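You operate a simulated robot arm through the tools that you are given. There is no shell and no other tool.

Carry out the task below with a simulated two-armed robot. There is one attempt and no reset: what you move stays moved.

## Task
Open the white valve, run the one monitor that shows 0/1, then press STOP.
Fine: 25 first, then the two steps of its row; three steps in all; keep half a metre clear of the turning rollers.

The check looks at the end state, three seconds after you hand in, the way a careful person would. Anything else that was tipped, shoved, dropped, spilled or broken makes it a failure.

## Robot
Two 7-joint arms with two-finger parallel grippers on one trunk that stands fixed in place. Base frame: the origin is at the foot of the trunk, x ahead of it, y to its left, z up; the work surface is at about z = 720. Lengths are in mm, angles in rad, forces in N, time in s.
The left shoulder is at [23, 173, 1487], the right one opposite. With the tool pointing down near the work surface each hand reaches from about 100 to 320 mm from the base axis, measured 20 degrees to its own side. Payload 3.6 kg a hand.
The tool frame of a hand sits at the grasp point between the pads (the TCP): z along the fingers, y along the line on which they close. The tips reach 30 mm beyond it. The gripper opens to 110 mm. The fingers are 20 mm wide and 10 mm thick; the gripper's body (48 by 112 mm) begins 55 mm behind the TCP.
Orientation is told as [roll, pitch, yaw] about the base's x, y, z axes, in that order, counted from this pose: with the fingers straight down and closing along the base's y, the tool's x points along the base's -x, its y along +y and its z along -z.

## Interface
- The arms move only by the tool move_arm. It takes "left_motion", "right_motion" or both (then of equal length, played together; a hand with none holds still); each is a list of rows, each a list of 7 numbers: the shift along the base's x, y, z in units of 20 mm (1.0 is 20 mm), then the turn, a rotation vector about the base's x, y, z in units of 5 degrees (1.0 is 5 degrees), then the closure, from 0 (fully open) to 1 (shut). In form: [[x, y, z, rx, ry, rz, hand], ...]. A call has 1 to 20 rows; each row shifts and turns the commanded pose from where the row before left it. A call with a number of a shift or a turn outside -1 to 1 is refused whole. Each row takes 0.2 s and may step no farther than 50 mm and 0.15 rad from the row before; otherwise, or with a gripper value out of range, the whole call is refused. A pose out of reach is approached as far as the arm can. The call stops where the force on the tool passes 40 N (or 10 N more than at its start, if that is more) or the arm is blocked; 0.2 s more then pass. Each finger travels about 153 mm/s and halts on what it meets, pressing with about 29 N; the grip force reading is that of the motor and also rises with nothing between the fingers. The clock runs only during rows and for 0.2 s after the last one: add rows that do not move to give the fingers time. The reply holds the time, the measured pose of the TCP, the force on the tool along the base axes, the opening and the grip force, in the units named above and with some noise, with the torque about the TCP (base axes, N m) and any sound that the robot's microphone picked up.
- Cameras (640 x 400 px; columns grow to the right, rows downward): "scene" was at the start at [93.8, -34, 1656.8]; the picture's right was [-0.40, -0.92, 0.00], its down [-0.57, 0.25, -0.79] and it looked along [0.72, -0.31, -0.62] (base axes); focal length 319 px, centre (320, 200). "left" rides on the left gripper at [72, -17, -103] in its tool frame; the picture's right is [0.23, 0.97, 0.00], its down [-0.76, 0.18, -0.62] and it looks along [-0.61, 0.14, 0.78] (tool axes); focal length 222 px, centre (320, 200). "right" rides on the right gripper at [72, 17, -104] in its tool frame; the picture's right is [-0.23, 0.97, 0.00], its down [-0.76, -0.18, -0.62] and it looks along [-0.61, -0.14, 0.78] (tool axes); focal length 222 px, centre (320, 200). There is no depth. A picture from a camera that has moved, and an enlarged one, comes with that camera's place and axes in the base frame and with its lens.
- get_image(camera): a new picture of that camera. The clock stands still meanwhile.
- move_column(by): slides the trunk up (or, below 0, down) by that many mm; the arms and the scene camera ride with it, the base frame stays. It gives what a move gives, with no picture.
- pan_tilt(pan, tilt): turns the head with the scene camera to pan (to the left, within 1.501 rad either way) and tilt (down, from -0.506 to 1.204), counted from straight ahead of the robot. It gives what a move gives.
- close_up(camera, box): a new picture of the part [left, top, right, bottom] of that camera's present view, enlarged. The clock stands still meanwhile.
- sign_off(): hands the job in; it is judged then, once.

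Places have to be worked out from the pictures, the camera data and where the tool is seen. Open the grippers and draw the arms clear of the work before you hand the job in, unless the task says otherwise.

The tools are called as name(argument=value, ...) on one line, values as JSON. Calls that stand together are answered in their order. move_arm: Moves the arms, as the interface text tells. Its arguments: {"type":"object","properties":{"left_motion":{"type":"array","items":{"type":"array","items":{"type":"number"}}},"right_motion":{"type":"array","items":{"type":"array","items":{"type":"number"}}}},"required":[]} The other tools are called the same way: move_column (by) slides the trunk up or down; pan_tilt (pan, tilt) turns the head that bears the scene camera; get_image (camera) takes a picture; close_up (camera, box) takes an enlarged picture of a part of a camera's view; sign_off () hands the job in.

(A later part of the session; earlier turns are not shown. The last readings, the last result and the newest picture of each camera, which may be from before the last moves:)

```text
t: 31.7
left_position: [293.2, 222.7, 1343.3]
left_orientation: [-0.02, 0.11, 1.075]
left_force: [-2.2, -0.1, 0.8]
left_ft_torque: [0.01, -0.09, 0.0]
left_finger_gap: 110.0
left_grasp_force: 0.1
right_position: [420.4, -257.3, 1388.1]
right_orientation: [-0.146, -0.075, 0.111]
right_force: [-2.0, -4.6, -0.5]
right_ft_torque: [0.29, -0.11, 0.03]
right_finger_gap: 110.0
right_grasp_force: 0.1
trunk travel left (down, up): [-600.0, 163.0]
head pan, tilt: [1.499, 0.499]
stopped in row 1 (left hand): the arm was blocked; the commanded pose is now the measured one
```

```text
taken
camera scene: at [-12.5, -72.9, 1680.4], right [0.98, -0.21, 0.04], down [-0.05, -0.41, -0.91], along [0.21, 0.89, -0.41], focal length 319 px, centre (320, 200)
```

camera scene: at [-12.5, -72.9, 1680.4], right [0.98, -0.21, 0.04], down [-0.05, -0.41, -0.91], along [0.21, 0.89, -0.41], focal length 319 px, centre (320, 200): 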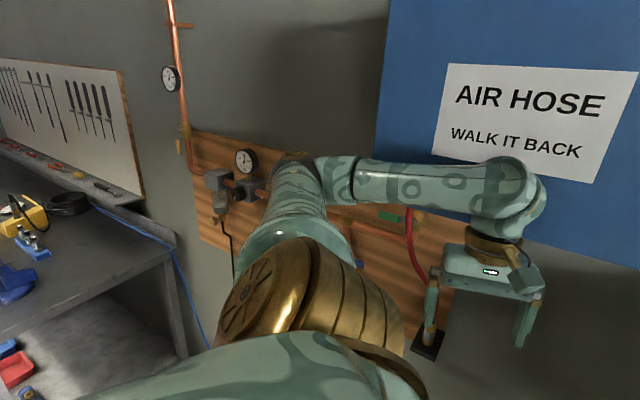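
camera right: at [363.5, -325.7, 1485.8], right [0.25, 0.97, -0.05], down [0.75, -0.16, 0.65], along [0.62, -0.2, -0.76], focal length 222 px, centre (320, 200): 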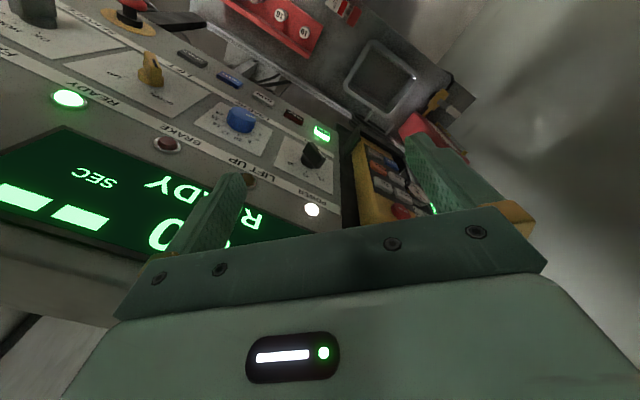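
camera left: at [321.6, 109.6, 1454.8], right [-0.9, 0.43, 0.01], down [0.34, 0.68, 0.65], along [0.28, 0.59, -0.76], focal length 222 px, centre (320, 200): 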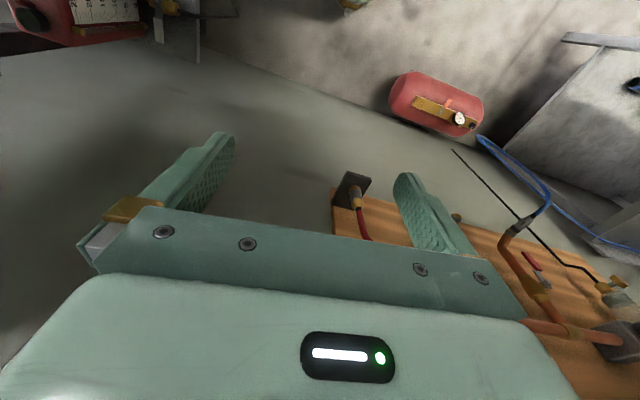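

The arm slipped: the left elbow dropped below the box and both hands shifted. I let time pass with a head move only and read where things settle.

pan_tilt(pan=1.45, tilt=0.5)

get_image(camera="scene")

pan_tilt(pan=0.0, tilt=0.6)

get_image(camera="scene")

```text
t: 32.4
left_position: [291.2, 231.4, 1334.9]
left_orientation: [-0.004, 0.098, 1.073]
left_force: [-1.0, -0.7, -0.3]
left_ft_torque: [0.03, -0.01, 0.02]
left_finger_gap: 109.8
left_grasp_force: 0.1
right_position: [424.0, -247.7, 1387.3]
right_orientation: [-0.162, -0.082, 0.147]
right_force: [-0.7, -0.1, 1.2]
right_ft_torque: [0.02, -0.01, 0.02]
right_finger_gap: 110.0
right_grasp_force: 0.0
trunk travel left (down, up): [-600.0, 163.0]
head pan, tilt: [1.45, 0.499]
```

```text
taken
camera scene: at [-4.9, -71.7, 1681.0], right [0.97, -0.25, 0.04], down [-0.07, -0.4, -0.91], along [0.24, 0.88, -0.41], focal length 319 px, centre (320, 200)
```

scene: 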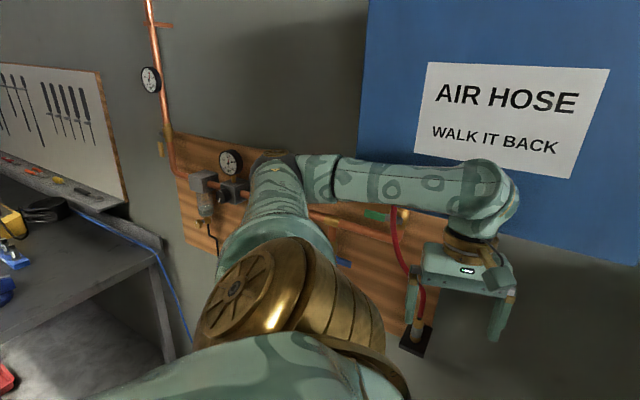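

```text
t: 33.9
left_position: [290.8, 232.0, 1335.1]
left_orientation: [0.002, 0.1, 1.076]
left_force: [0.7, -1.1, -1.6]
left_ft_torque: [0.06, -0.03, 0.02]
left_finger_gap: 110.2
left_grasp_force: 0.2
right_position: [424.7, -244.9, 1385.8]
right_orientation: [-0.162, -0.08, 0.155]
right_force: [-0.3, 0.5, 0.2]
right_ft_torque: [0.0, 0.01, 0.01]
right_finger_gap: 110.0
right_grasp_force: 0.0
trunk travel left (down, up): [-600.0, 163.0]
head pan, tilt: [0.0, 0.6]
```

```text
taken
camera scene: at [64.1, -170.8, 1668.3], right [-0.12, -0.99, -0.07], down [-0.52, 0.13, -0.85], along [0.85, -0.06, -0.53], focal length 319 px, centre (320, 200)
```

scene: 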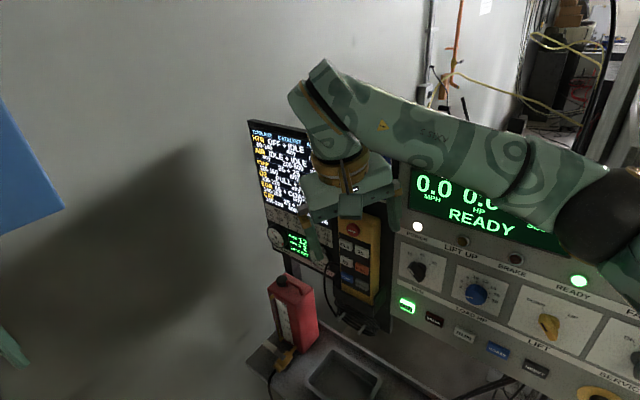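

The trunk still reads as leaning. I take the same head pose as before (pan -1.5, tilt 0.75) to see whether the shoulders moved with the head or the head alone moved.

pan_tilt(pan=-1.5, tilt=0.75)

get_image(camera="scene")

pan_tilt(pan=0.6, tilt=1.2)

get_image(camera="scene")

get_image(camera="left")

get_image(camera="right")

```text
t: 35.5
left_position: [288.5, 231.5, 1333.7]
left_orientation: [0.002, 0.101, 1.076]
left_force: [-0.4, -0.1, 0.4]
left_ft_torque: [0.01, -0.03, 0.0]
left_finger_gap: 110.1
left_grasp_force: 0.0
right_position: [425.5, -245.2, 1385.8]
right_orientation: [-0.163, -0.08, 0.155]
right_force: [-0.4, 0.3, -1.3]
right_ft_torque: [0.0, 0.0, -0.02]
right_finger_gap: 109.9
right_grasp_force: 0.0
trunk travel left (down, up): [-600.0, 163.0]
head pan, tilt: [-1.499, 0.75]
```

```text
taken
camera scene: at [-26.9, -241.4, 1645.7], right [-1.0, 0.05, -0.05], down [0.07, 0.73, -0.68], along [0.0, -0.68, -0.73], focal length 319 px, centre (320, 200)
```

scene: 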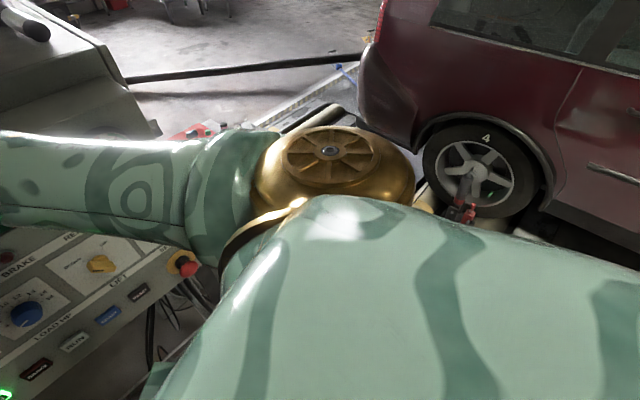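

```text
t: 37.5
left_position: [289.0, 233.9, 1334.6]
left_orientation: [0.002, 0.099, 1.073]
left_force: [0.0, 0.3, 0.1]
left_ft_torque: [-0.03, -0.02, 0.01]
left_finger_gap: 109.8
left_grasp_force: 0.2
right_position: [424.8, -245.6, 1386.0]
right_orientation: [-0.163, -0.079, 0.154]
right_force: [-0.3, -0.7, 0.4]
right_ft_torque: [-0.01, 0.02, 0.02]
right_finger_gap: 110.3
right_grasp_force: 0.0
trunk travel left (down, up): [-600.0, 163.0]
head pan, tilt: [0.6, 1.201]
```

```text
taken
camera scene: at [28.3, -130.9, 1624.3], right [0.46, -0.89, -0.04], down [-0.81, -0.4, -0.43], along [0.37, 0.23, -0.9], focal length 319 px, centre (320, 200)
```

scene: 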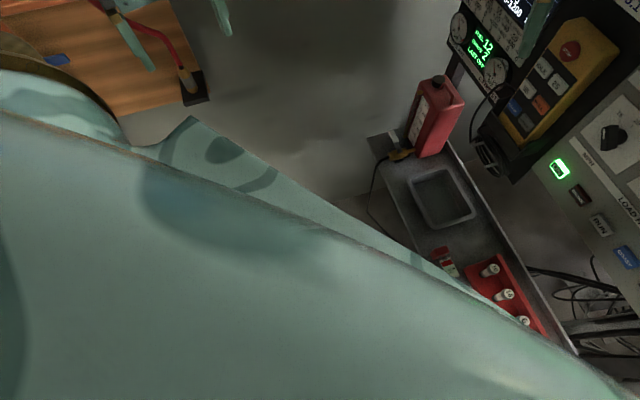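

```text
taken
camera left: at [273.7, 169.4, 1444.7], right [-0.96, 0.27, 0.02], down [0.24, 0.8, 0.55], along [0.13, 0.53, -0.84], focal length 222 px, centre (320, 200)
```

left: 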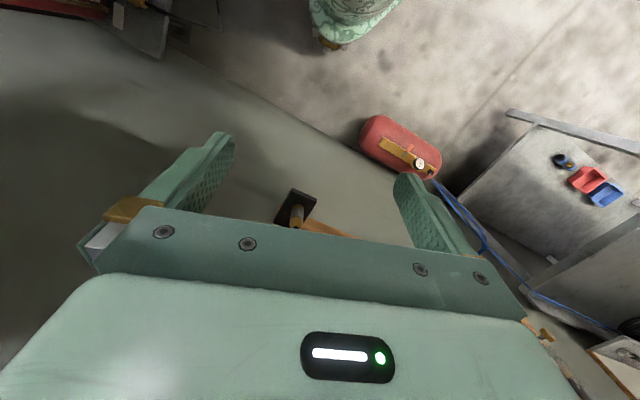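

```text
taken
camera right: at [340.9, -223.7, 1479.2], right [0.09, 0.99, -0.14], down [0.71, 0.04, 0.7], along [0.7, -0.16, -0.7], focal length 222 px, centre (320, 200)
```

right: 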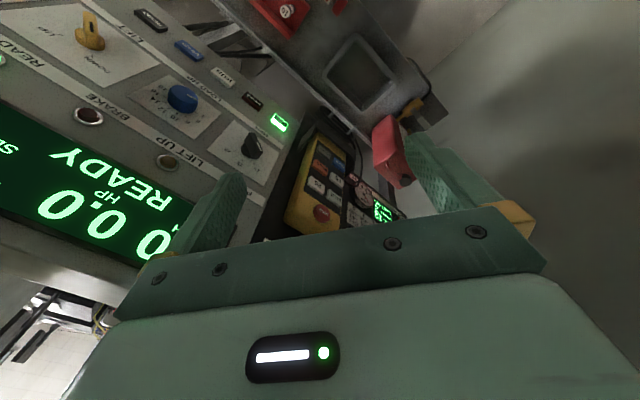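

The shoulders moved rigidly with the head, so the whole trunk leans by about 0.08 rad. I make the smallest possible test, one row without motion, to learn how the arms respond in this state.

move_arm(left_motion=[[0, 0, 0, 0, 0, 0, 0]], right_motion=[[0, 0, 0, 0, 0, 0, 0]])

get_image(camera="scene")

```text
t: 37.9
left_position: [238.9, 307.0, 1348.4]
left_orientation: [0.015, -0.032, 1.028]
left_force: [-2.1, 1.9, -0.7]
left_ft_torque: [-0.13, -0.1, -0.01]
left_finger_gap: 110.3
left_grasp_force: 0.1
right_position: [394.9, -146.0, 1391.0]
right_orientation: [-0.295, -0.119, 0.535]
right_force: [2.4, -3.8, 0.4]
right_ft_torque: [0.3, 0.24, 0.04]
right_finger_gap: 110.1
right_grasp_force: 0.0
trunk travel left (down, up): [-600.0, 163.0]
head pan, tilt: [0.6, 1.201]
stopped in row 1 (left hand): the arm was blocked; the commanded pose is now the measured one
```

```text
taken
camera scene: at [13.9, -179.2, 1624.8], right [0.43, -0.9, -0.05], down [-0.81, -0.37, -0.45], along [0.39, 0.23, -0.89], focal length 319 px, centre (320, 200)
```

scene: 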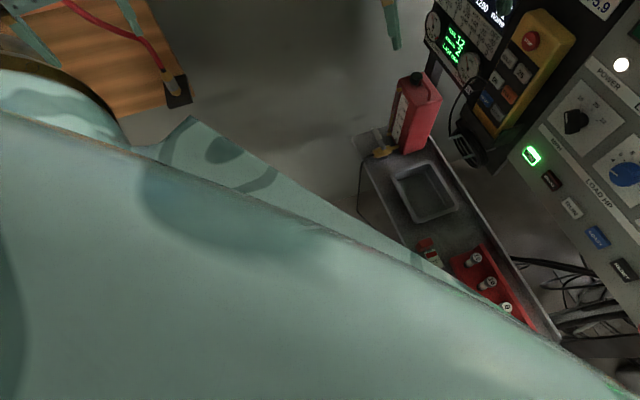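

Even a motionless row shifted both hands toward +y and the trunk leaned further, so re-commanding the arms in this state makes it worse. I stop commanding the arms and look at what the left arm touches.

pan_tilt(pan=1.45, tilt=0.5)

get_image(camera="scene")

pan_tilt(pan=1.1, tilt=0.4)

get_image(camera="scene")

pan_tilt(pan=-0.5, tilt=0.4)

get_image(camera="scene")

get_image(camera="left")

get_image(camera="right")

```text
t: 39.0
left_position: [244.7, 309.7, 1349.1]
left_orientation: [0.012, -0.046, 0.986]
left_force: [-24.8, -36.2, 23.0]
left_ft_torque: [4.08, -3.13, -0.77]
left_finger_gap: 110.1
left_grasp_force: 0.1
right_position: [386.5, -129.8, 1390.3]
right_orientation: [-0.3, -0.108, 0.548]
right_force: [-0.4, -0.1, 0.2]
right_ft_torque: [0.02, 0.0, 0.04]
right_finger_gap: 110.2
right_grasp_force: 0.0
trunk travel left (down, up): [-600.0, 163.0]
head pan, tilt: [1.45, 0.499]
```

```text
taken
camera scene: at [-12.3, -118.0, 1681.5], right [0.96, -0.28, 0.04], down [-0.07, -0.38, -0.92], along [0.27, 0.88, -0.39], focal length 319 px, centre (320, 200)
```

scene: 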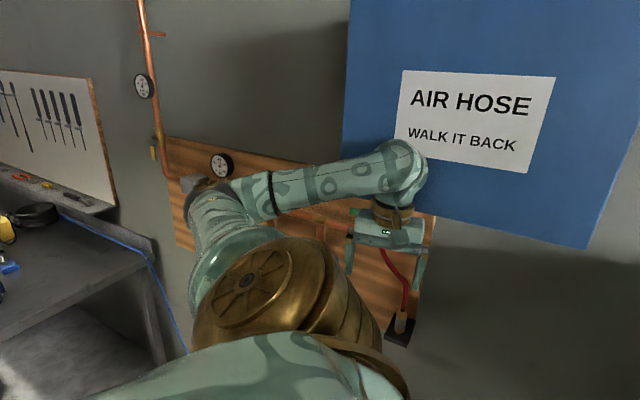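

```text
t: 39.9
left_position: [245.5, 308.6, 1348.8]
left_orientation: [0.014, -0.046, 0.986]
left_force: [-26.2, -37.2, 18.4]
left_ft_torque: [4.11, -3.12, -0.77]
left_finger_gap: 110.2
left_grasp_force: 0.1
right_position: [386.1, -129.3, 1387.7]
right_orientation: [-0.3, -0.107, 0.549]
right_force: [0.1, -0.7, 0.6]
right_ft_torque: [-0.01, 0.01, -0.01]
right_finger_gap: 109.9
right_grasp_force: 0.1
trunk travel left (down, up): [-600.0, 163.0]
head pan, tilt: [1.1, 0.4]
```

```text
taken
camera scene: at [16.5, -131.2, 1691.5], right [0.81, -0.59, 0.0], down [-0.16, -0.23, -0.96], along [0.57, 0.77, -0.29], focal length 319 px, centre (320, 200)
```

scene: 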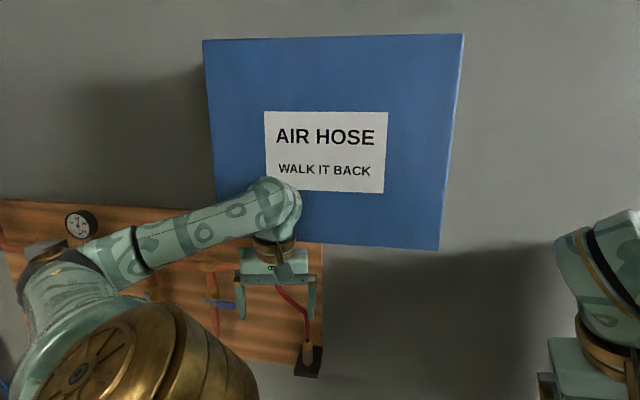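

```text
t: 41.5
left_position: [244.3, 310.4, 1349.1]
left_orientation: [0.014, -0.044, 0.987]
left_force: [-27.7, -43.5, 5.5]
left_ft_torque: [4.15, -2.92, -0.86]
left_finger_gap: 110.0
left_grasp_force: 0.1
right_position: [386.3, -127.7, 1388.8]
right_orientation: [-0.299, -0.11, 0.548]
right_force: [0.7, -0.2, 0.0]
right_ft_torque: [0.02, -0.02, 0.0]
right_finger_gap: 110.0
right_grasp_force: 0.1
trunk travel left (down, up): [-600.0, 163.0]
head pan, tilt: [-0.499, 0.4]
```

```text
taken
camera scene: at [35.7, -262.0, 1681.4], right [-0.61, -0.79, -0.11], down [-0.24, 0.32, -0.92], along [0.76, -0.53, -0.39], focal length 319 px, centre (320, 200)
```

scene: 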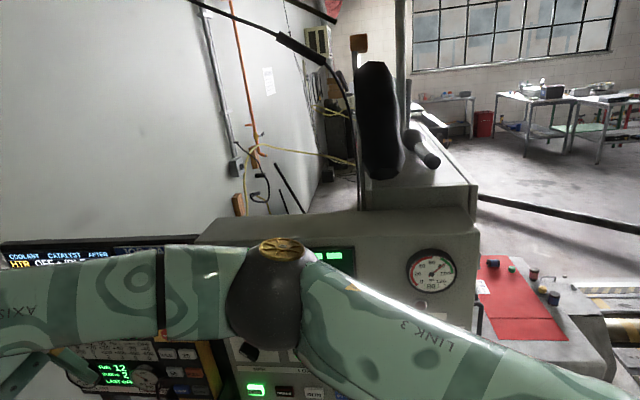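

```text
taken
camera left: at [215.6, 235.6, 1449.5], right [-0.94, 0.35, 0.0], down [0.26, 0.7, 0.66], along [0.23, 0.62, -0.75], focal length 222 px, centre (320, 200)
```

left: 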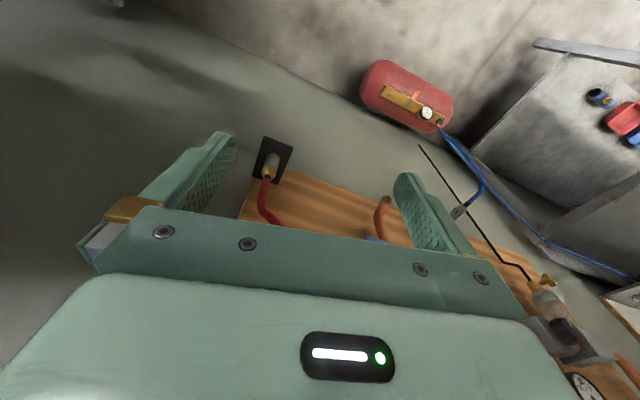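

```text
taken
camera right: at [292.3, -131.7, 1474.6], right [-0.26, 0.93, -0.26], down [0.58, 0.37, 0.73], along [0.77, 0.04, -0.64], focal length 222 px, centre (320, 200)
```

right: 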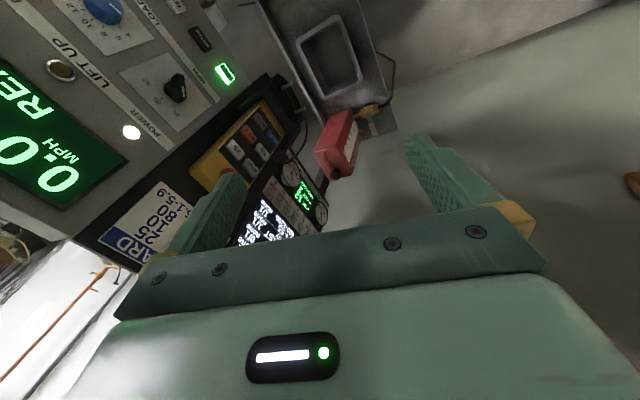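

The left hand is pressed on the front of the blue box with about 50 N, and that keeps the trunk leaning. Commanding the arms kicks it, so I try a very small upward trunk slide instead to see whether it relaxes things.

move_column(by=5)

get_image(camera="scene")

```text
t: 41.8
left_position: [142.4, 418.8, 1339.4]
left_orientation: [0.062, -0.082, 0.99]
left_force: [3.2, -0.8, 2.6]
left_ft_torque: [0.07, 0.21, 0.0]
left_finger_gap: 110.3
left_grasp_force: 0.1
right_position: [410.6, -184.4, 1359.1]
right_orientation: [-0.806, 0.138, 1.033]
right_force: [-33.0, 4.4, -24.8]
right_ft_torque: [-1.3, -3.01, 1.22]
right_finger_gap: 109.9
right_grasp_force: 0.1
trunk travel left (down, up): [-600.0, 163.0]
head pan, tilt: [-0.499, 0.4]
stopped: the force on the tool passed its limit at 110 N (the readings are from after the stop); the commanded pose is now the measured one
```

```text
taken
camera scene: at [19.2, -292.2, 1679.8], right [-0.63, -0.77, -0.13], down [-0.22, 0.33, -0.92], along [0.74, -0.55, -0.38], focal length 319 px, centre (320, 200)
```

scene: 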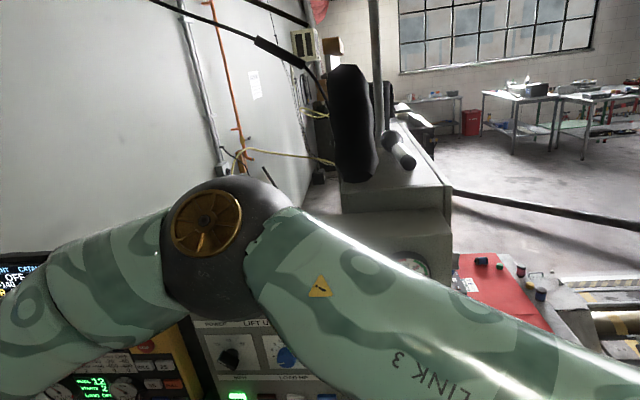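

That made it worse: the left hand slid left to [142, 419] and the right hand now feels contact. I look at all cameras before anything else.

get_image(camera="left")

get_image(camera="right")

pan_tilt(pan=1.3, tilt=0.5)

get_image(camera="scene")

pan_tilt(pan=0.1, tilt=0.6)

get_image(camera="scene")

```text
taken
camera left: at [117.4, 338.0, 1435.6], right [-0.94, 0.34, 0.04], down [0.27, 0.67, 0.69], along [0.21, 0.66, -0.72], focal length 222 px, centre (320, 200)
```

left: 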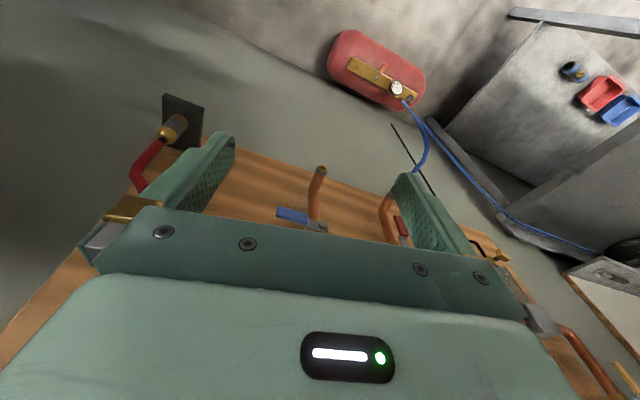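

```text
taken
camera right: at [304.8, -195.5, 1428.1], right [-0.51, 0.46, -0.73], down [0.15, 0.88, 0.45], along [0.85, 0.12, -0.52], focal length 222 px, centre (320, 200)
```

right: 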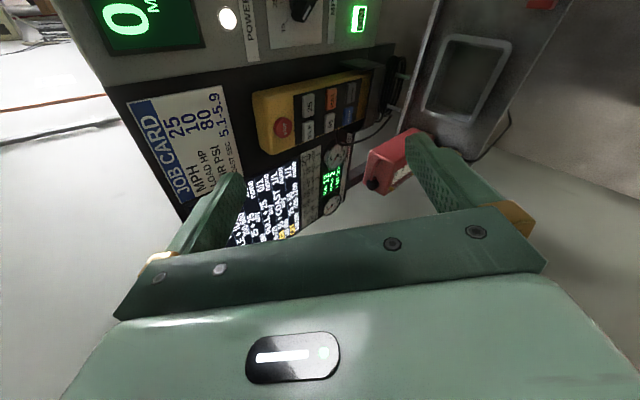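

```text
t: 43.6
left_position: [151.5, 542.4, 1267.2]
left_orientation: [-0.009, 0.142, 1.033]
left_force: [-0.9, 0.5, 0.2]
left_ft_torque: [-0.1, -0.04, 0.02]
left_finger_gap: 109.7
left_grasp_force: 0.1
right_position: [354.4, 177.7, 1348.7]
right_orientation: [-0.338, 0.009, 0.747]
right_force: [0.6, 1.0, 0.4]
right_ft_torque: [-0.12, 0.07, -0.08]
right_finger_gap: 109.9
right_grasp_force: 0.1
trunk travel left (down, up): [-600.0, 163.0]
head pan, tilt: [1.3, 0.499]
```

```text
taken
camera scene: at [-52.2, 208.5, 1667.8], right [0.95, -0.3, 0.07], down [-0.11, -0.52, -0.84], along [0.29, 0.8, -0.53], focal length 319 px, centre (320, 200)
```

scene: 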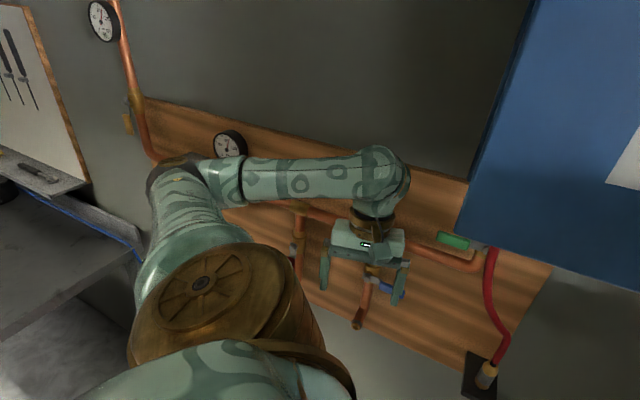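

```text
t: 45.0
left_position: [189.5, 521.0, 1287.7]
left_orientation: [0.019, 0.07, 1.15]
left_force: [0.9, 0.0, 0.3]
left_ft_torque: [-0.02, 0.03, 0.02]
left_finger_gap: 110.1
left_grasp_force: 0.1
right_position: [404.0, 115.9, 1352.4]
right_orientation: [-0.339, -0.005, 0.709]
right_force: [0.9, -0.3, 1.1]
right_ft_torque: [0.02, 0.03, -0.03]
right_finger_gap: 109.8
right_grasp_force: 0.0
trunk travel left (down, up): [-600.0, 163.0]
head pan, tilt: [0.099, 0.6]
```

```text
taken
camera scene: at [103.3, 11.6, 1662.1], right [0.1, -0.99, 0.0], down [-0.56, -0.06, -0.82], along [0.82, 0.08, -0.57], focal length 319 px, centre (320, 200)
```

scene: 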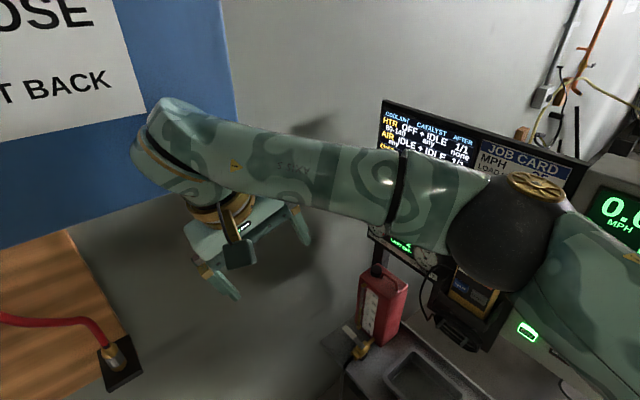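

The left wrist slipped past the box edge and the trunk has sprung back upright: the camera pose is nominal again and both tool forces are near zero. I check where the hands are now and whether anything on the wall was touched.

get_image(camera="left")

get_image(camera="right")

pan_tilt(pan=1.3, tilt=0.6)

get_image(camera="scene")

pan_tilt(pan=0.8, tilt=0.6)

get_image(camera="scene")

```text
taken
camera left: at [179.1, 453.5, 1396.5], right [-0.98, 0.19, 0.04], down [0.18, 0.8, 0.57], along [0.08, 0.57, -0.82], focal length 222 px, centre (320, 200)
```

left: 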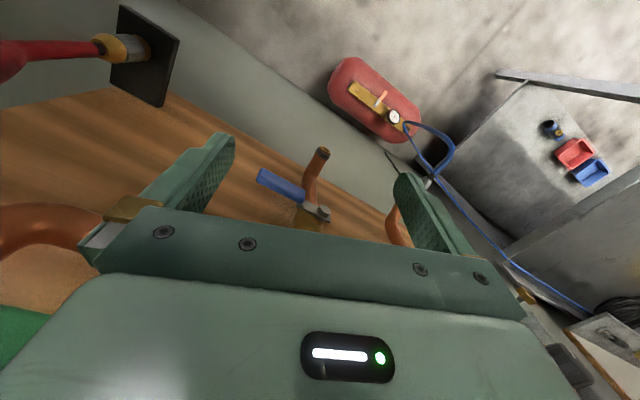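

```text
taken
camera right: at [317.0, 106.6, 1445.2], right [-0.42, 0.84, -0.32], down [0.55, 0.53, 0.65], along [0.72, 0.1, -0.69], focal length 222 px, centre (320, 200)
```

right: 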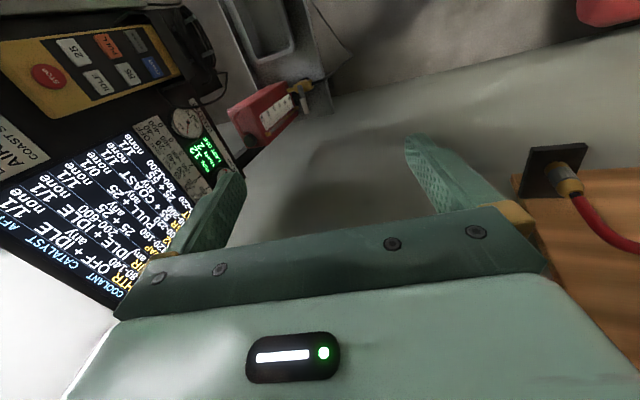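

```text
t: 46.4
left_position: [188.8, 520.0, 1290.6]
left_orientation: [0.02, 0.069, 1.15]
left_force: [0.1, -1.1, -0.3]
left_ft_torque: [-0.04, 0.02, 0.0]
left_finger_gap: 110.2
left_grasp_force: 0.1
right_position: [404.5, 113.1, 1354.0]
right_orientation: [-0.342, -0.005, 0.71]
right_force: [0.0, 0.3, -0.2]
right_ft_torque: [0.01, -0.04, -0.01]
right_finger_gap: 110.3
right_grasp_force: 0.2
trunk travel left (down, up): [-600.0, 163.0]
head pan, tilt: [1.3, 0.6]
```

```text
taken
camera scene: at [37.9, 86.0, 1662.2], right [0.96, -0.27, 0.0], down [-0.15, -0.54, -0.82], along [0.22, 0.79, -0.57], focal length 319 px, centre (320, 200)
```

scene: 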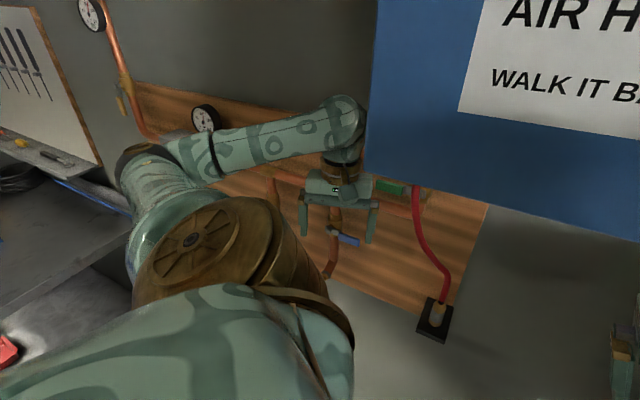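

```text
t: 47.3
left_position: [189.6, 519.7, 1289.0]
left_orientation: [0.018, 0.068, 1.149]
left_force: [0.8, 0.1, -0.9]
left_ft_torque: [-0.05, 0.02, -0.02]
left_finger_gap: 110.1
left_grasp_force: 0.1
right_position: [404.8, 113.6, 1353.9]
right_orientation: [-0.339, -0.005, 0.709]
right_force: [0.4, 0.3, -0.8]
right_ft_torque: [-0.02, 0.01, -0.03]
right_finger_gap: 109.9
right_grasp_force: 0.0
trunk travel left (down, up): [-600.0, 163.0]
head pan, tilt: [0.799, 0.6]
```

```text
taken
camera scene: at [75.9, 64.5, 1662.1], right [0.72, -0.7, 0.0], down [-0.39, -0.41, -0.82], along [0.57, 0.59, -0.57], focal length 319 px, centre (320, 200)
```

scene: 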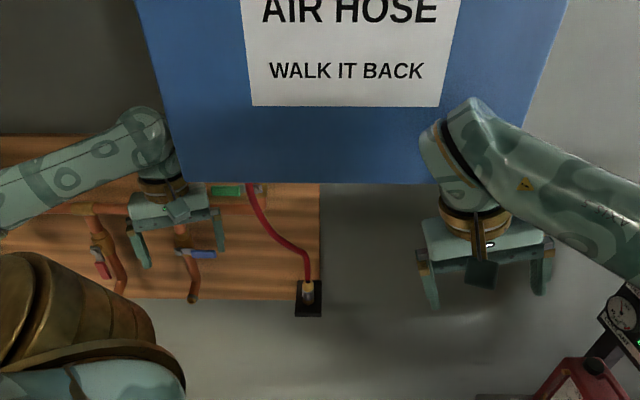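

The trunk is upright, the blue, red and green levers look unchanged, and both hands are free of contact. A single motionless row now tells whether the arms obey normally again.

move_arm(left_motion=[[0, 0, 0, 0, 0, 0, 0]], right_motion=[[0, 0, 0, 0, 0, 0, 0]])

get_image(camera="scene")

```text
t: 47.7
left_position: [189.6, 519.4, 1288.4]
left_orientation: [0.019, 0.069, 1.151]
left_force: [0.4, 0.7, 0.8]
left_ft_torque: [-0.01, 0.03, 0.01]
left_finger_gap: 110.1
left_grasp_force: 0.0
right_position: [404.6, 115.7, 1353.4]
right_orientation: [-0.341, -0.005, 0.709]
right_force: [0.5, 0.2, -0.1]
right_ft_torque: [-0.04, -0.04, 0.02]
right_finger_gap: 109.9
right_grasp_force: 0.0
trunk travel left (down, up): [-600.0, 163.0]
head pan, tilt: [0.799, 0.6]
```

```text
taken
camera scene: at [76.0, 64.4, 1662.1], right [0.72, -0.7, 0.0], down [-0.39, -0.41, -0.82], along [0.57, 0.59, -0.57], focal length 319 px, centre (320, 200)
```

scene: 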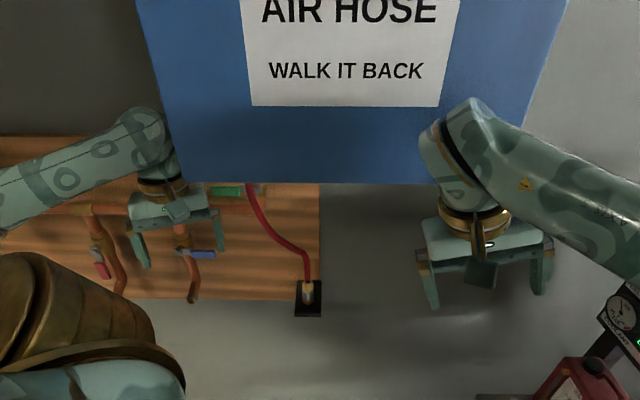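

The arms hold normally again. I now draw the left hand straight away from the board, along its normal, in small steps, watching forces.

move_arm(left_motion=[[-0.4, -0.4, 0, 0, 0, 0, 0], [-0.5, -0.5, 0, 0, 0, 0, 0], [-0.5, -0.5, 0, 0, 0, 0, 0], [-0.5, -0.5, 0, 0, 0, 0, 0]])

get_image(camera="scene")

get_image(camera="left")

```text
t: 48.7
left_position: [151.6, 480.4, 1289.1]
left_orientation: [0.018, 0.069, 1.146]
left_force: [0.3, 1.1, -0.4]
left_ft_torque: [0.0, -0.02, 0.0]
left_finger_gap: 110.0
left_grasp_force: 0.0
right_position: [404.9, 113.1, 1355.0]
right_orientation: [-0.342, -0.005, 0.709]
right_force: [0.6, 0.0, -0.2]
right_ft_torque: [0.0, 0.01, 0.01]
right_finger_gap: 110.1
right_grasp_force: 0.0
trunk travel left (down, up): [-600.0, 163.0]
head pan, tilt: [0.799, 0.6]
```

```text
taken
camera scene: at [75.6, 63.5, 1662.2], right [0.72, -0.7, 0.0], down [-0.39, -0.4, -0.83], along [0.58, 0.59, -0.56], focal length 319 px, centre (320, 200)
```

scene: 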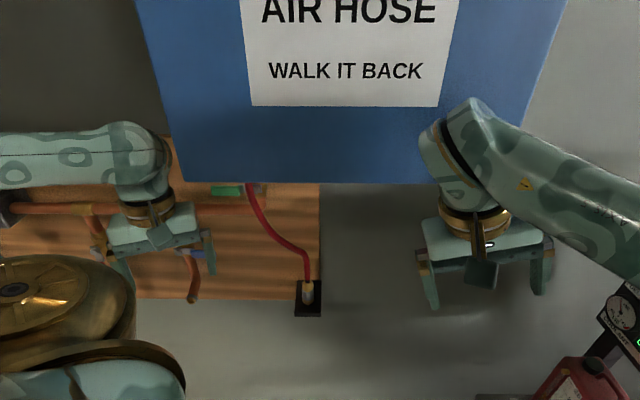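

```text
taken
camera left: at [140.4, 412.2, 1397.4], right [-0.98, 0.19, 0.03], down [0.18, 0.8, 0.57], along [0.08, 0.57, -0.82], focal length 222 px, centre (320, 200)
```

left: 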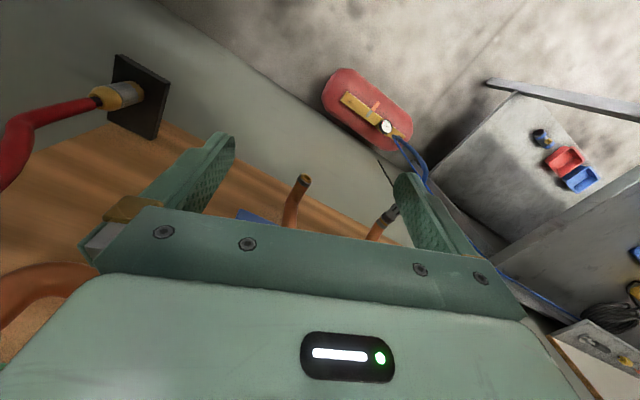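

That works cleanly. I continue the left hand's retreat and at the same time bring the right hand back toward its own side, undoing its twist.

move_arm(left_motion=[[-0.3, -0.6, 0, 0, 0, 0, 0], [-0.3, -0.6, 0, 0, 0, 0, 0], [-0.3, -0.6, 0, 0, 0, 0, 0], [-0.3, -0.6, 0, 0, 0, 0, 0]], right_motion=[[-0.2, -0.8, 0, 0, 0, -0.8, 0], [-0.2, -0.8, 0, 0, 0, -0.8, 0], [-0.2, -0.8, 0, 0, 0, -0.8, 0], [-0.2, -0.8, 0, 0, 0, -0.8, 0]])

get_image(camera="scene")

pan_tilt(pan=1.45, tilt=0.5)

get_image(camera="scene")

```text
t: 49.7
left_position: [132.9, 441.8, 1289.5]
left_orientation: [0.019, 0.071, 1.15]
left_force: [0.4, -0.2, -0.4]
left_ft_torque: [0.02, 0.03, 0.01]
left_finger_gap: 109.9
left_grasp_force: 0.1
left hand out of reach, approached as far as the arm can: row 4
right_position: [406.8, 51.8, 1371.5]
right_orientation: [-0.341, 0.002, 0.431]
right_force: [0.8, -0.8, -0.2]
right_ft_torque: [0.0, -0.02, -0.02]
right_finger_gap: 109.9
right_grasp_force: 0.1
right hand out of reach, approached as far as the arm can: row 3, 4
trunk travel left (down, up): [-600.0, 163.0]
head pan, tilt: [0.799, 0.6]
```

```text
taken
camera scene: at [76.1, 63.6, 1662.2], right [0.72, -0.7, 0.0], down [-0.39, -0.41, -0.83], along [0.57, 0.59, -0.56], focal length 319 px, centre (320, 200)
```

scene: 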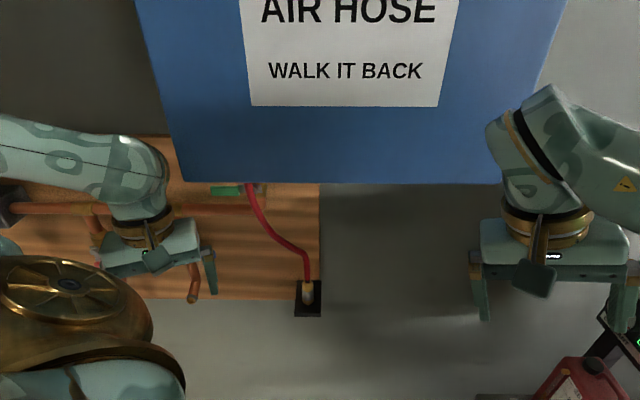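

```text
t: 50.8
left_position: [132.7, 442.9, 1288.4]
left_orientation: [0.02, 0.069, 1.149]
left_force: [-0.8, -0.4, 0.1]
left_ft_torque: [-0.02, -0.03, 0.01]
left_finger_gap: 110.3
left_grasp_force: 0.0
right_position: [406.2, 52.8, 1371.5]
right_orientation: [-0.341, 0.001, 0.433]
right_force: [0.7, 0.4, 1.2]
right_ft_torque: [0.02, 0.02, 0.01]
right_finger_gap: 109.8
right_grasp_force: 0.1
trunk travel left (down, up): [-600.0, 163.0]
head pan, tilt: [1.45, 0.499]
```

```text
taken
camera scene: at [25.4, 91.1, 1671.2], right [0.99, -0.12, 0.0], down [-0.06, -0.48, -0.88], along [0.11, 0.87, -0.48], focal length 319 px, centre (320, 200)
```

scene: 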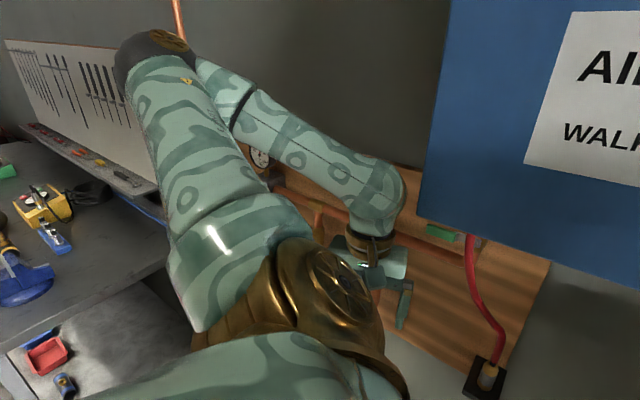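

Both hands are free; the left elbow now points back and up, clear of the box. I straighten the right hand (removing its roll and yaw) while moving it a little forward and right.

move_arm(right_motion=[[0.3, -0.3, 0, 0.78, 0, -0.98, 0], [0.3, -0.3, 0, 0.78, 0, -0.98, 0], [0.3, -0.3, 0, 0.78, 0, -0.98, 0], [0.3, -0.3, 0, 0.78, 0, -0.98, 0], [0.3, -0.3, 0, 0.78, 0, -0.98, 0]])

pan_tilt(pan=0.0, tilt=0.6)

get_image(camera="scene")

```text
t: 52.0
left_position: [134.1, 444.1, 1288.1]
left_orientation: [0.02, 0.069, 1.151]
left_force: [0.1, -0.1, -0.4]
left_ft_torque: [-0.02, 0.0, 0.0]
left_finger_gap: 109.9
left_grasp_force: 0.0
right_position: [536.0, 22.2, 1451.7]
right_orientation: [-0.01, -0.068, -0.015]
right_force: [0.8, -0.6, 0.5]
right_ft_torque: [0.0, 0.01, 0.04]
right_finger_gap: 109.9
right_grasp_force: 0.1
right hand out of reach, approached as far as the arm can: row 1, 2, 3, 4, 5
trunk travel left (down, up): [-600.0, 163.0]
head pan, tilt: [1.45, 0.499]
```

```text
t: 53.5
left_position: [132.7, 443.1, 1289.6]
left_orientation: [0.02, 0.07, 1.151]
left_force: [-0.3, 0.0, -0.5]
left_ft_torque: [-0.03, 0.02, 0.03]
left_finger_gap: 110.5
left_grasp_force: 0.1
right_position: [535.4, 23.1, 1450.4]
right_orientation: [-0.012, -0.071, -0.011]
right_force: [0.8, -0.2, -0.3]
right_ft_torque: [0.03, -0.01, 0.01]
right_finger_gap: 110.2
right_grasp_force: 0.1
trunk travel left (down, up): [-600.0, 163.0]
head pan, tilt: [0.0, 0.6]
```

```text
taken
camera scene: at [102.8, 1.0, 1662.2], right [0.0, -1.0, 0.0], down [-0.57, 0.0, -0.82], along [0.82, 0.0, -0.57], focal length 319 px, centre (320, 200)
```

scene: 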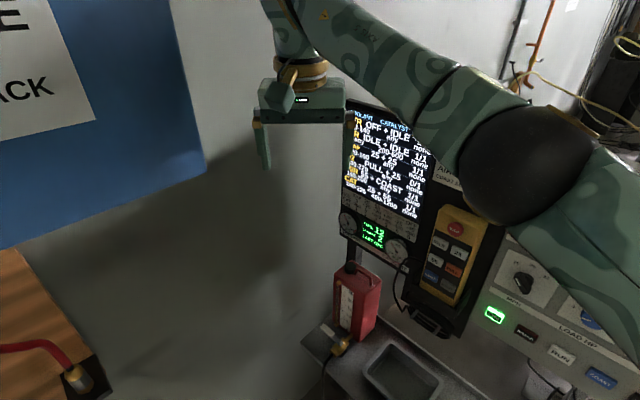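

The right hand took a detour to [536, 22, 1452], in front of the monitor, but untouched. I bring it straight back toward the robot first, then to its own side.

move_arm(right_motion=[[-0.8, -0.3, 0, 0, 0, 0, 0], [-0.8, -0.3, 0, 0, 0, 0, 0], [-0.8, -0.3, 0, 0, 0, 0, 0]])

get_image(camera="scene")

```text
t: 54.3
left_position: [132.9, 442.5, 1289.3]
left_orientation: [0.021, 0.07, 1.15]
left_force: [-0.6, 0.3, 0.0]
left_ft_torque: [-0.01, 0.01, -0.02]
left_finger_gap: 110.1
left_grasp_force: 0.1
right_position: [517.6, 2.3, 1474.0]
right_orientation: [-0.011, -0.069, -0.012]
right_force: [-0.2, -0.1, -0.3]
right_ft_torque: [0.02, 0.01, 0.0]
right_finger_gap: 110.0
right_grasp_force: 0.1
right hand out of reach, approached as far as the arm can: row 1, 2, 3
trunk travel left (down, up): [-600.0, 163.0]
head pan, tilt: [0.0, 0.6]
```

```text
taken
camera scene: at [102.6, 0.5, 1662.2], right [0.0, -1.0, 0.0], down [-0.57, 0.0, -0.82], along [0.82, 0.0, -0.57], focal length 319 px, centre (320, 200)
```

scene: 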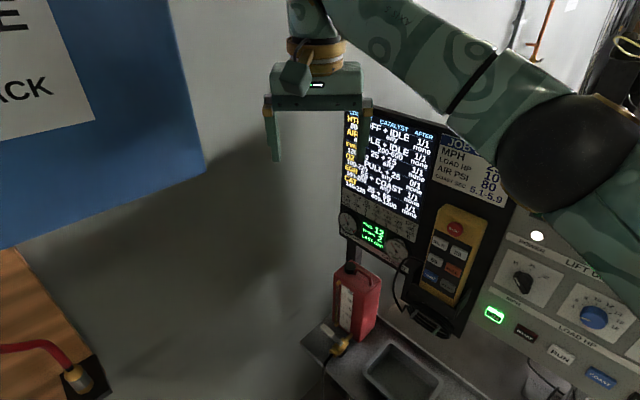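

The right arm is near a joint limit on this side, so I move it sideways to the right, keeping its height, rather than back.

move_arm(right_motion=[[0, -0.8, 0, 0, 0, 0, 0], [0, -0.8, 0, 0, 0, 0, 0], [0, -0.8, 0, 0, 0, 0, 0], [0, -0.8, 0, 0, 0, 0, 0]])

get_image(camera="scene")

```text
t: 55.3
left_position: [133.4, 441.8, 1288.9]
left_orientation: [0.019, 0.07, 1.15]
left_force: [0.1, 0.5, -0.3]
left_ft_torque: [0.0, 0.01, 0.01]
left_finger_gap: 109.9
left_grasp_force: 0.1
right_position: [517.2, -62.2, 1474.0]
right_orientation: [-0.008, -0.075, -0.013]
right_force: [0.4, -0.2, 0.0]
right_ft_torque: [0.03, 0.0, -0.01]
right_finger_gap: 110.1
right_grasp_force: 0.0
trunk travel left (down, up): [-600.0, 163.0]
head pan, tilt: [0.0, 0.6]
```

```text
taken
camera scene: at [102.8, -0.4, 1662.2], right [0.0, -1.0, 0.0], down [-0.57, 0.0, -0.82], along [0.82, 0.0, -0.57], focal length 319 px, centre (320, 200)
```

scene: 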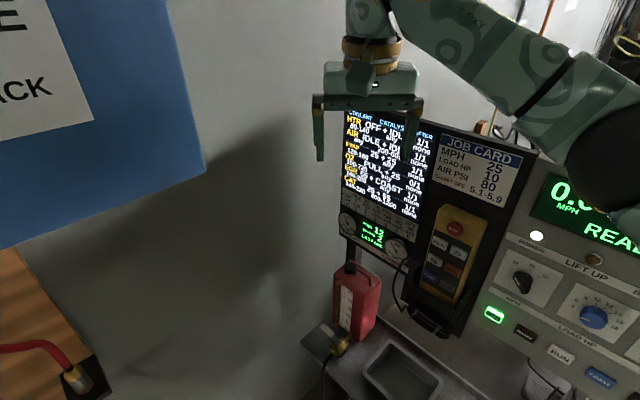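

Sideways motion works. I continue to the right and slightly back; the monitor lies well beyond (x about 740 to 880), the pendant's STOP at about [596, -271, 1251].

move_arm(right_motion=[[-0.3, -0.8, 0, 0, 0, 0, 0], [-0.5, -0.8, 0, 0, 0, 0, 0], [-0.5, -0.8, 0, 0, 0, 0, 0], [-0.5, -0.8, 0, 0, 0, 0, 0], [-0.5, -0.8, 0, 0, 0, 0, 0], [-0.5, -0.8, 0, 0, 0, 0, 0]])

get_image(camera="scene")

```text
t: 56.7
left_position: [133.0, 442.7, 1288.1]
left_orientation: [0.02, 0.07, 1.151]
left_force: [0.2, -0.2, -0.1]
left_ft_torque: [-0.02, 0.01, 0.0]
left_finger_gap: 109.8
left_grasp_force: 0.1
right_position: [460.5, -157.0, 1474.6]
right_orientation: [-0.007, -0.076, -0.015]
right_force: [-0.1, 0.0, 0.1]
right_ft_torque: [-0.01, 0.01, 0.0]
right_finger_gap: 109.8
right_grasp_force: 0.1
trunk travel left (down, up): [-600.0, 163.0]
head pan, tilt: [0.0, 0.6]
```

```text
taken
camera scene: at [102.3, 0.0, 1662.2], right [0.0, -1.0, 0.0], down [-0.56, 0.0, -0.83], along [0.83, 0.0, -0.56], focal length 319 px, centre (320, 200)
```

scene: 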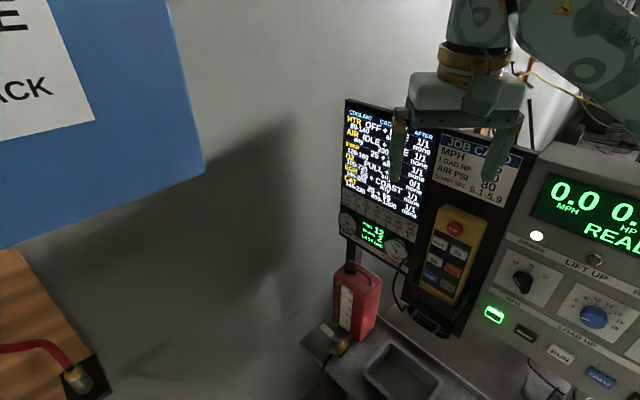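

The right arm is in a good posture and clear of the console by about 200 mm; the left hand is parked clear of the board. The valve works out at about [647, -62, 748], so I lower the trunk in stages and check each time.

move_column(by=-60)

get_image(camera="scene")

```text
t: 57.7
left_position: [133.9, 444.8, 1228.6]
left_orientation: [0.017, 0.07, 1.147]
left_force: [-0.5, 0.2, -0.5]
left_ft_torque: [0.0, 0.0, -0.01]
left_finger_gap: 110.2
left_grasp_force: 0.1
right_position: [462.7, -157.2, 1414.6]
right_orientation: [-0.009, -0.075, -0.015]
right_force: [0.4, -0.7, 0.3]
right_ft_torque: [-0.01, 0.01, 0.04]
right_finger_gap: 109.9
right_grasp_force: 0.1
trunk travel left (down, up): [-540.0, 223.0]
head pan, tilt: [0.0, 0.6]
```

```text
taken
camera scene: at [108.0, 0.2, 1601.9], right [0.0, -1.0, 0.0], down [-0.57, 0.0, -0.82], along [0.82, 0.0, -0.57], focal length 319 px, centre (320, 200)
```

scene: 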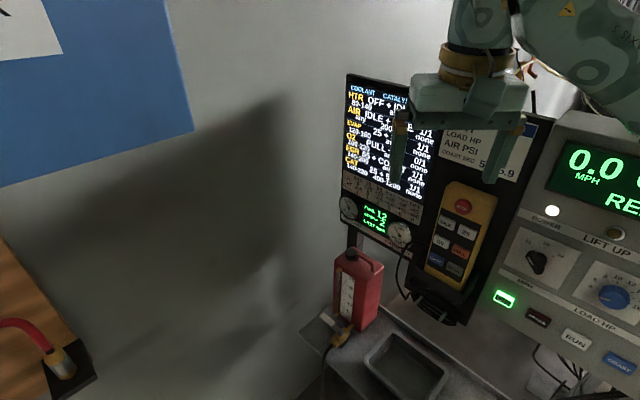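

The slide went smoothly. I lower further and check the left side too, where the hand passes in front of the board.

move_column(by=-140)

get_image(camera="scene")

get_image(camera="left")

pan_tilt(pan=1.2, tilt=0.6)

get_image(camera="scene")

```text
t: 59.4
left_position: [141.6, 445.3, 1082.7]
left_orientation: [0.06, 0.093, 1.155]
left_force: [0.2, 0.0, 0.1]
left_ft_torque: [0.02, -0.03, 0.0]
left_finger_gap: 110.0
left_grasp_force: 0.1
right_position: [461.4, -156.3, 1275.0]
right_orientation: [-0.009, -0.077, -0.016]
right_force: [-1.1, -0.1, -0.1]
right_ft_torque: [0.01, -0.04, 0.01]
right_finger_gap: 109.7
right_grasp_force: 0.1
trunk travel left (down, up): [-400.0, 363.0]
head pan, tilt: [0.0, 0.6]
```

```text
taken
camera scene: at [133.1, 0.6, 1461.2], right [0.0, -1.0, 0.0], down [-0.56, 0.0, -0.83], along [0.83, 0.0, -0.56], focal length 319 px, centre (320, 200)
```

scene: 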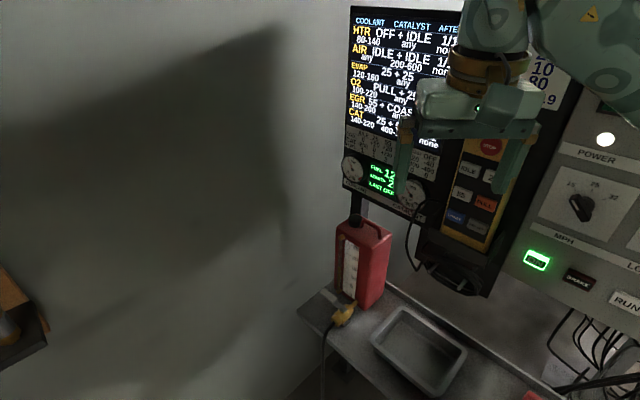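

```text
taken
camera left: at [135.8, 378.3, 1192.2], right [-0.98, 0.19, 0.08], down [0.2, 0.8, 0.56], along [0.04, 0.56, -0.82], focal length 222 px, centre (320, 200)
```

left: 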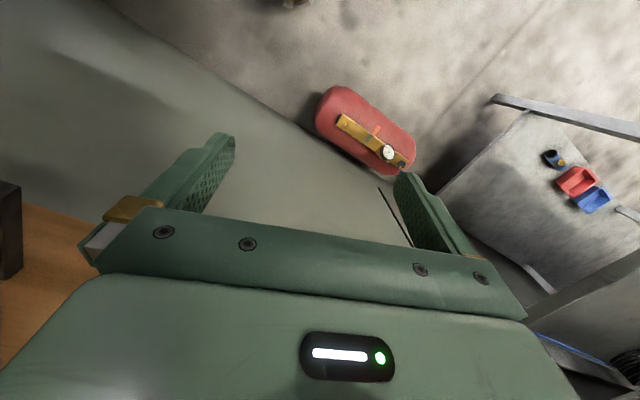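

```text
t: 60.8
left_position: [141.6, 445.1, 1083.3]
left_orientation: [0.063, 0.094, 1.155]
left_force: [0.2, -0.2, 0.0]
left_ft_torque: [0.03, 0.01, -0.01]
left_finger_gap: 109.6
left_grasp_force: 0.0
right_position: [461.6, -157.3, 1274.5]
right_orientation: [-0.009, -0.077, -0.013]
right_force: [-0.2, 0.3, 0.2]
right_ft_torque: [-0.02, -0.01, 0.01]
right_finger_gap: 109.9
right_grasp_force: 0.1
trunk travel left (down, up): [-400.0, 363.0]
head pan, tilt: [1.201, 0.6]
```

```text
taken
camera scene: at [77.2, 83.1, 1461.0], right [0.93, -0.36, 0.0], down [-0.2, -0.53, -0.82], along [0.3, 0.77, -0.57], focal length 319 px, centre (320, 200)
```

scene: 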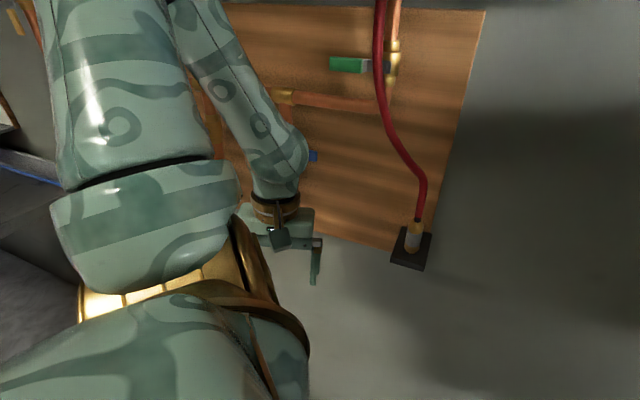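

The trunk shifts slightly forward as it goes down; the left hand is below the box now and passes the board freely. I lower the left hand a bit below the board so its arm is less folded.

move_arm(left_motion=[[0.2, -0.2, -0.8, 0, 0, 0, 0], [0.2, -0.2, -0.8, 0, 0, 0, 0], [0.2, -0.2, -0.8, 0, 0, 0, 0], [0.2, -0.2, -0.8, 0, 0, 0, 0], [0.2, -0.2, -0.8, 0, 0, 0, 0], [0.2, -0.2, -0.8, 0, 0, 0, 0]])

get_image(camera="scene")

```text
t: 62.2
left_position: [169.3, 420.6, 986.3]
left_orientation: [0.065, 0.096, 1.15]
left_force: [1.0, 0.9, 0.6]
left_ft_torque: [0.02, 0.06, -0.03]
left_finger_gap: 110.3
left_grasp_force: 0.1
right_position: [466.1, -157.2, 1272.1]
right_orientation: [-0.011, -0.074, -0.016]
right_force: [0.3, 0.3, 0.4]
right_ft_torque: [0.02, -0.01, -0.01]
right_finger_gap: 109.9
right_grasp_force: 0.0
trunk travel left (down, up): [-400.0, 363.0]
head pan, tilt: [1.201, 0.6]
```

```text
taken
camera scene: at [81.6, 83.6, 1460.3], right [0.93, -0.36, 0.0], down [-0.21, -0.53, -0.82], along [0.3, 0.77, -0.57], focal length 319 px, centre (320, 200)
```

scene: 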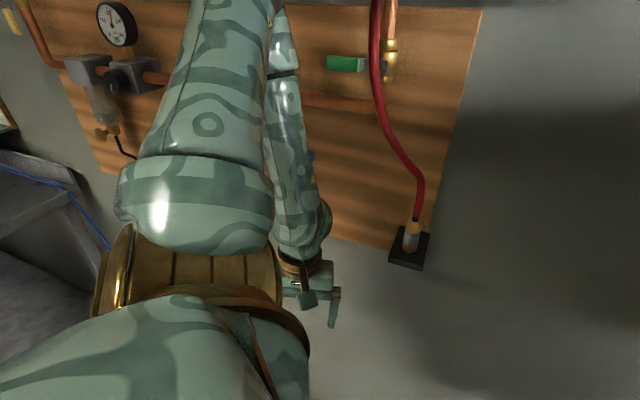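

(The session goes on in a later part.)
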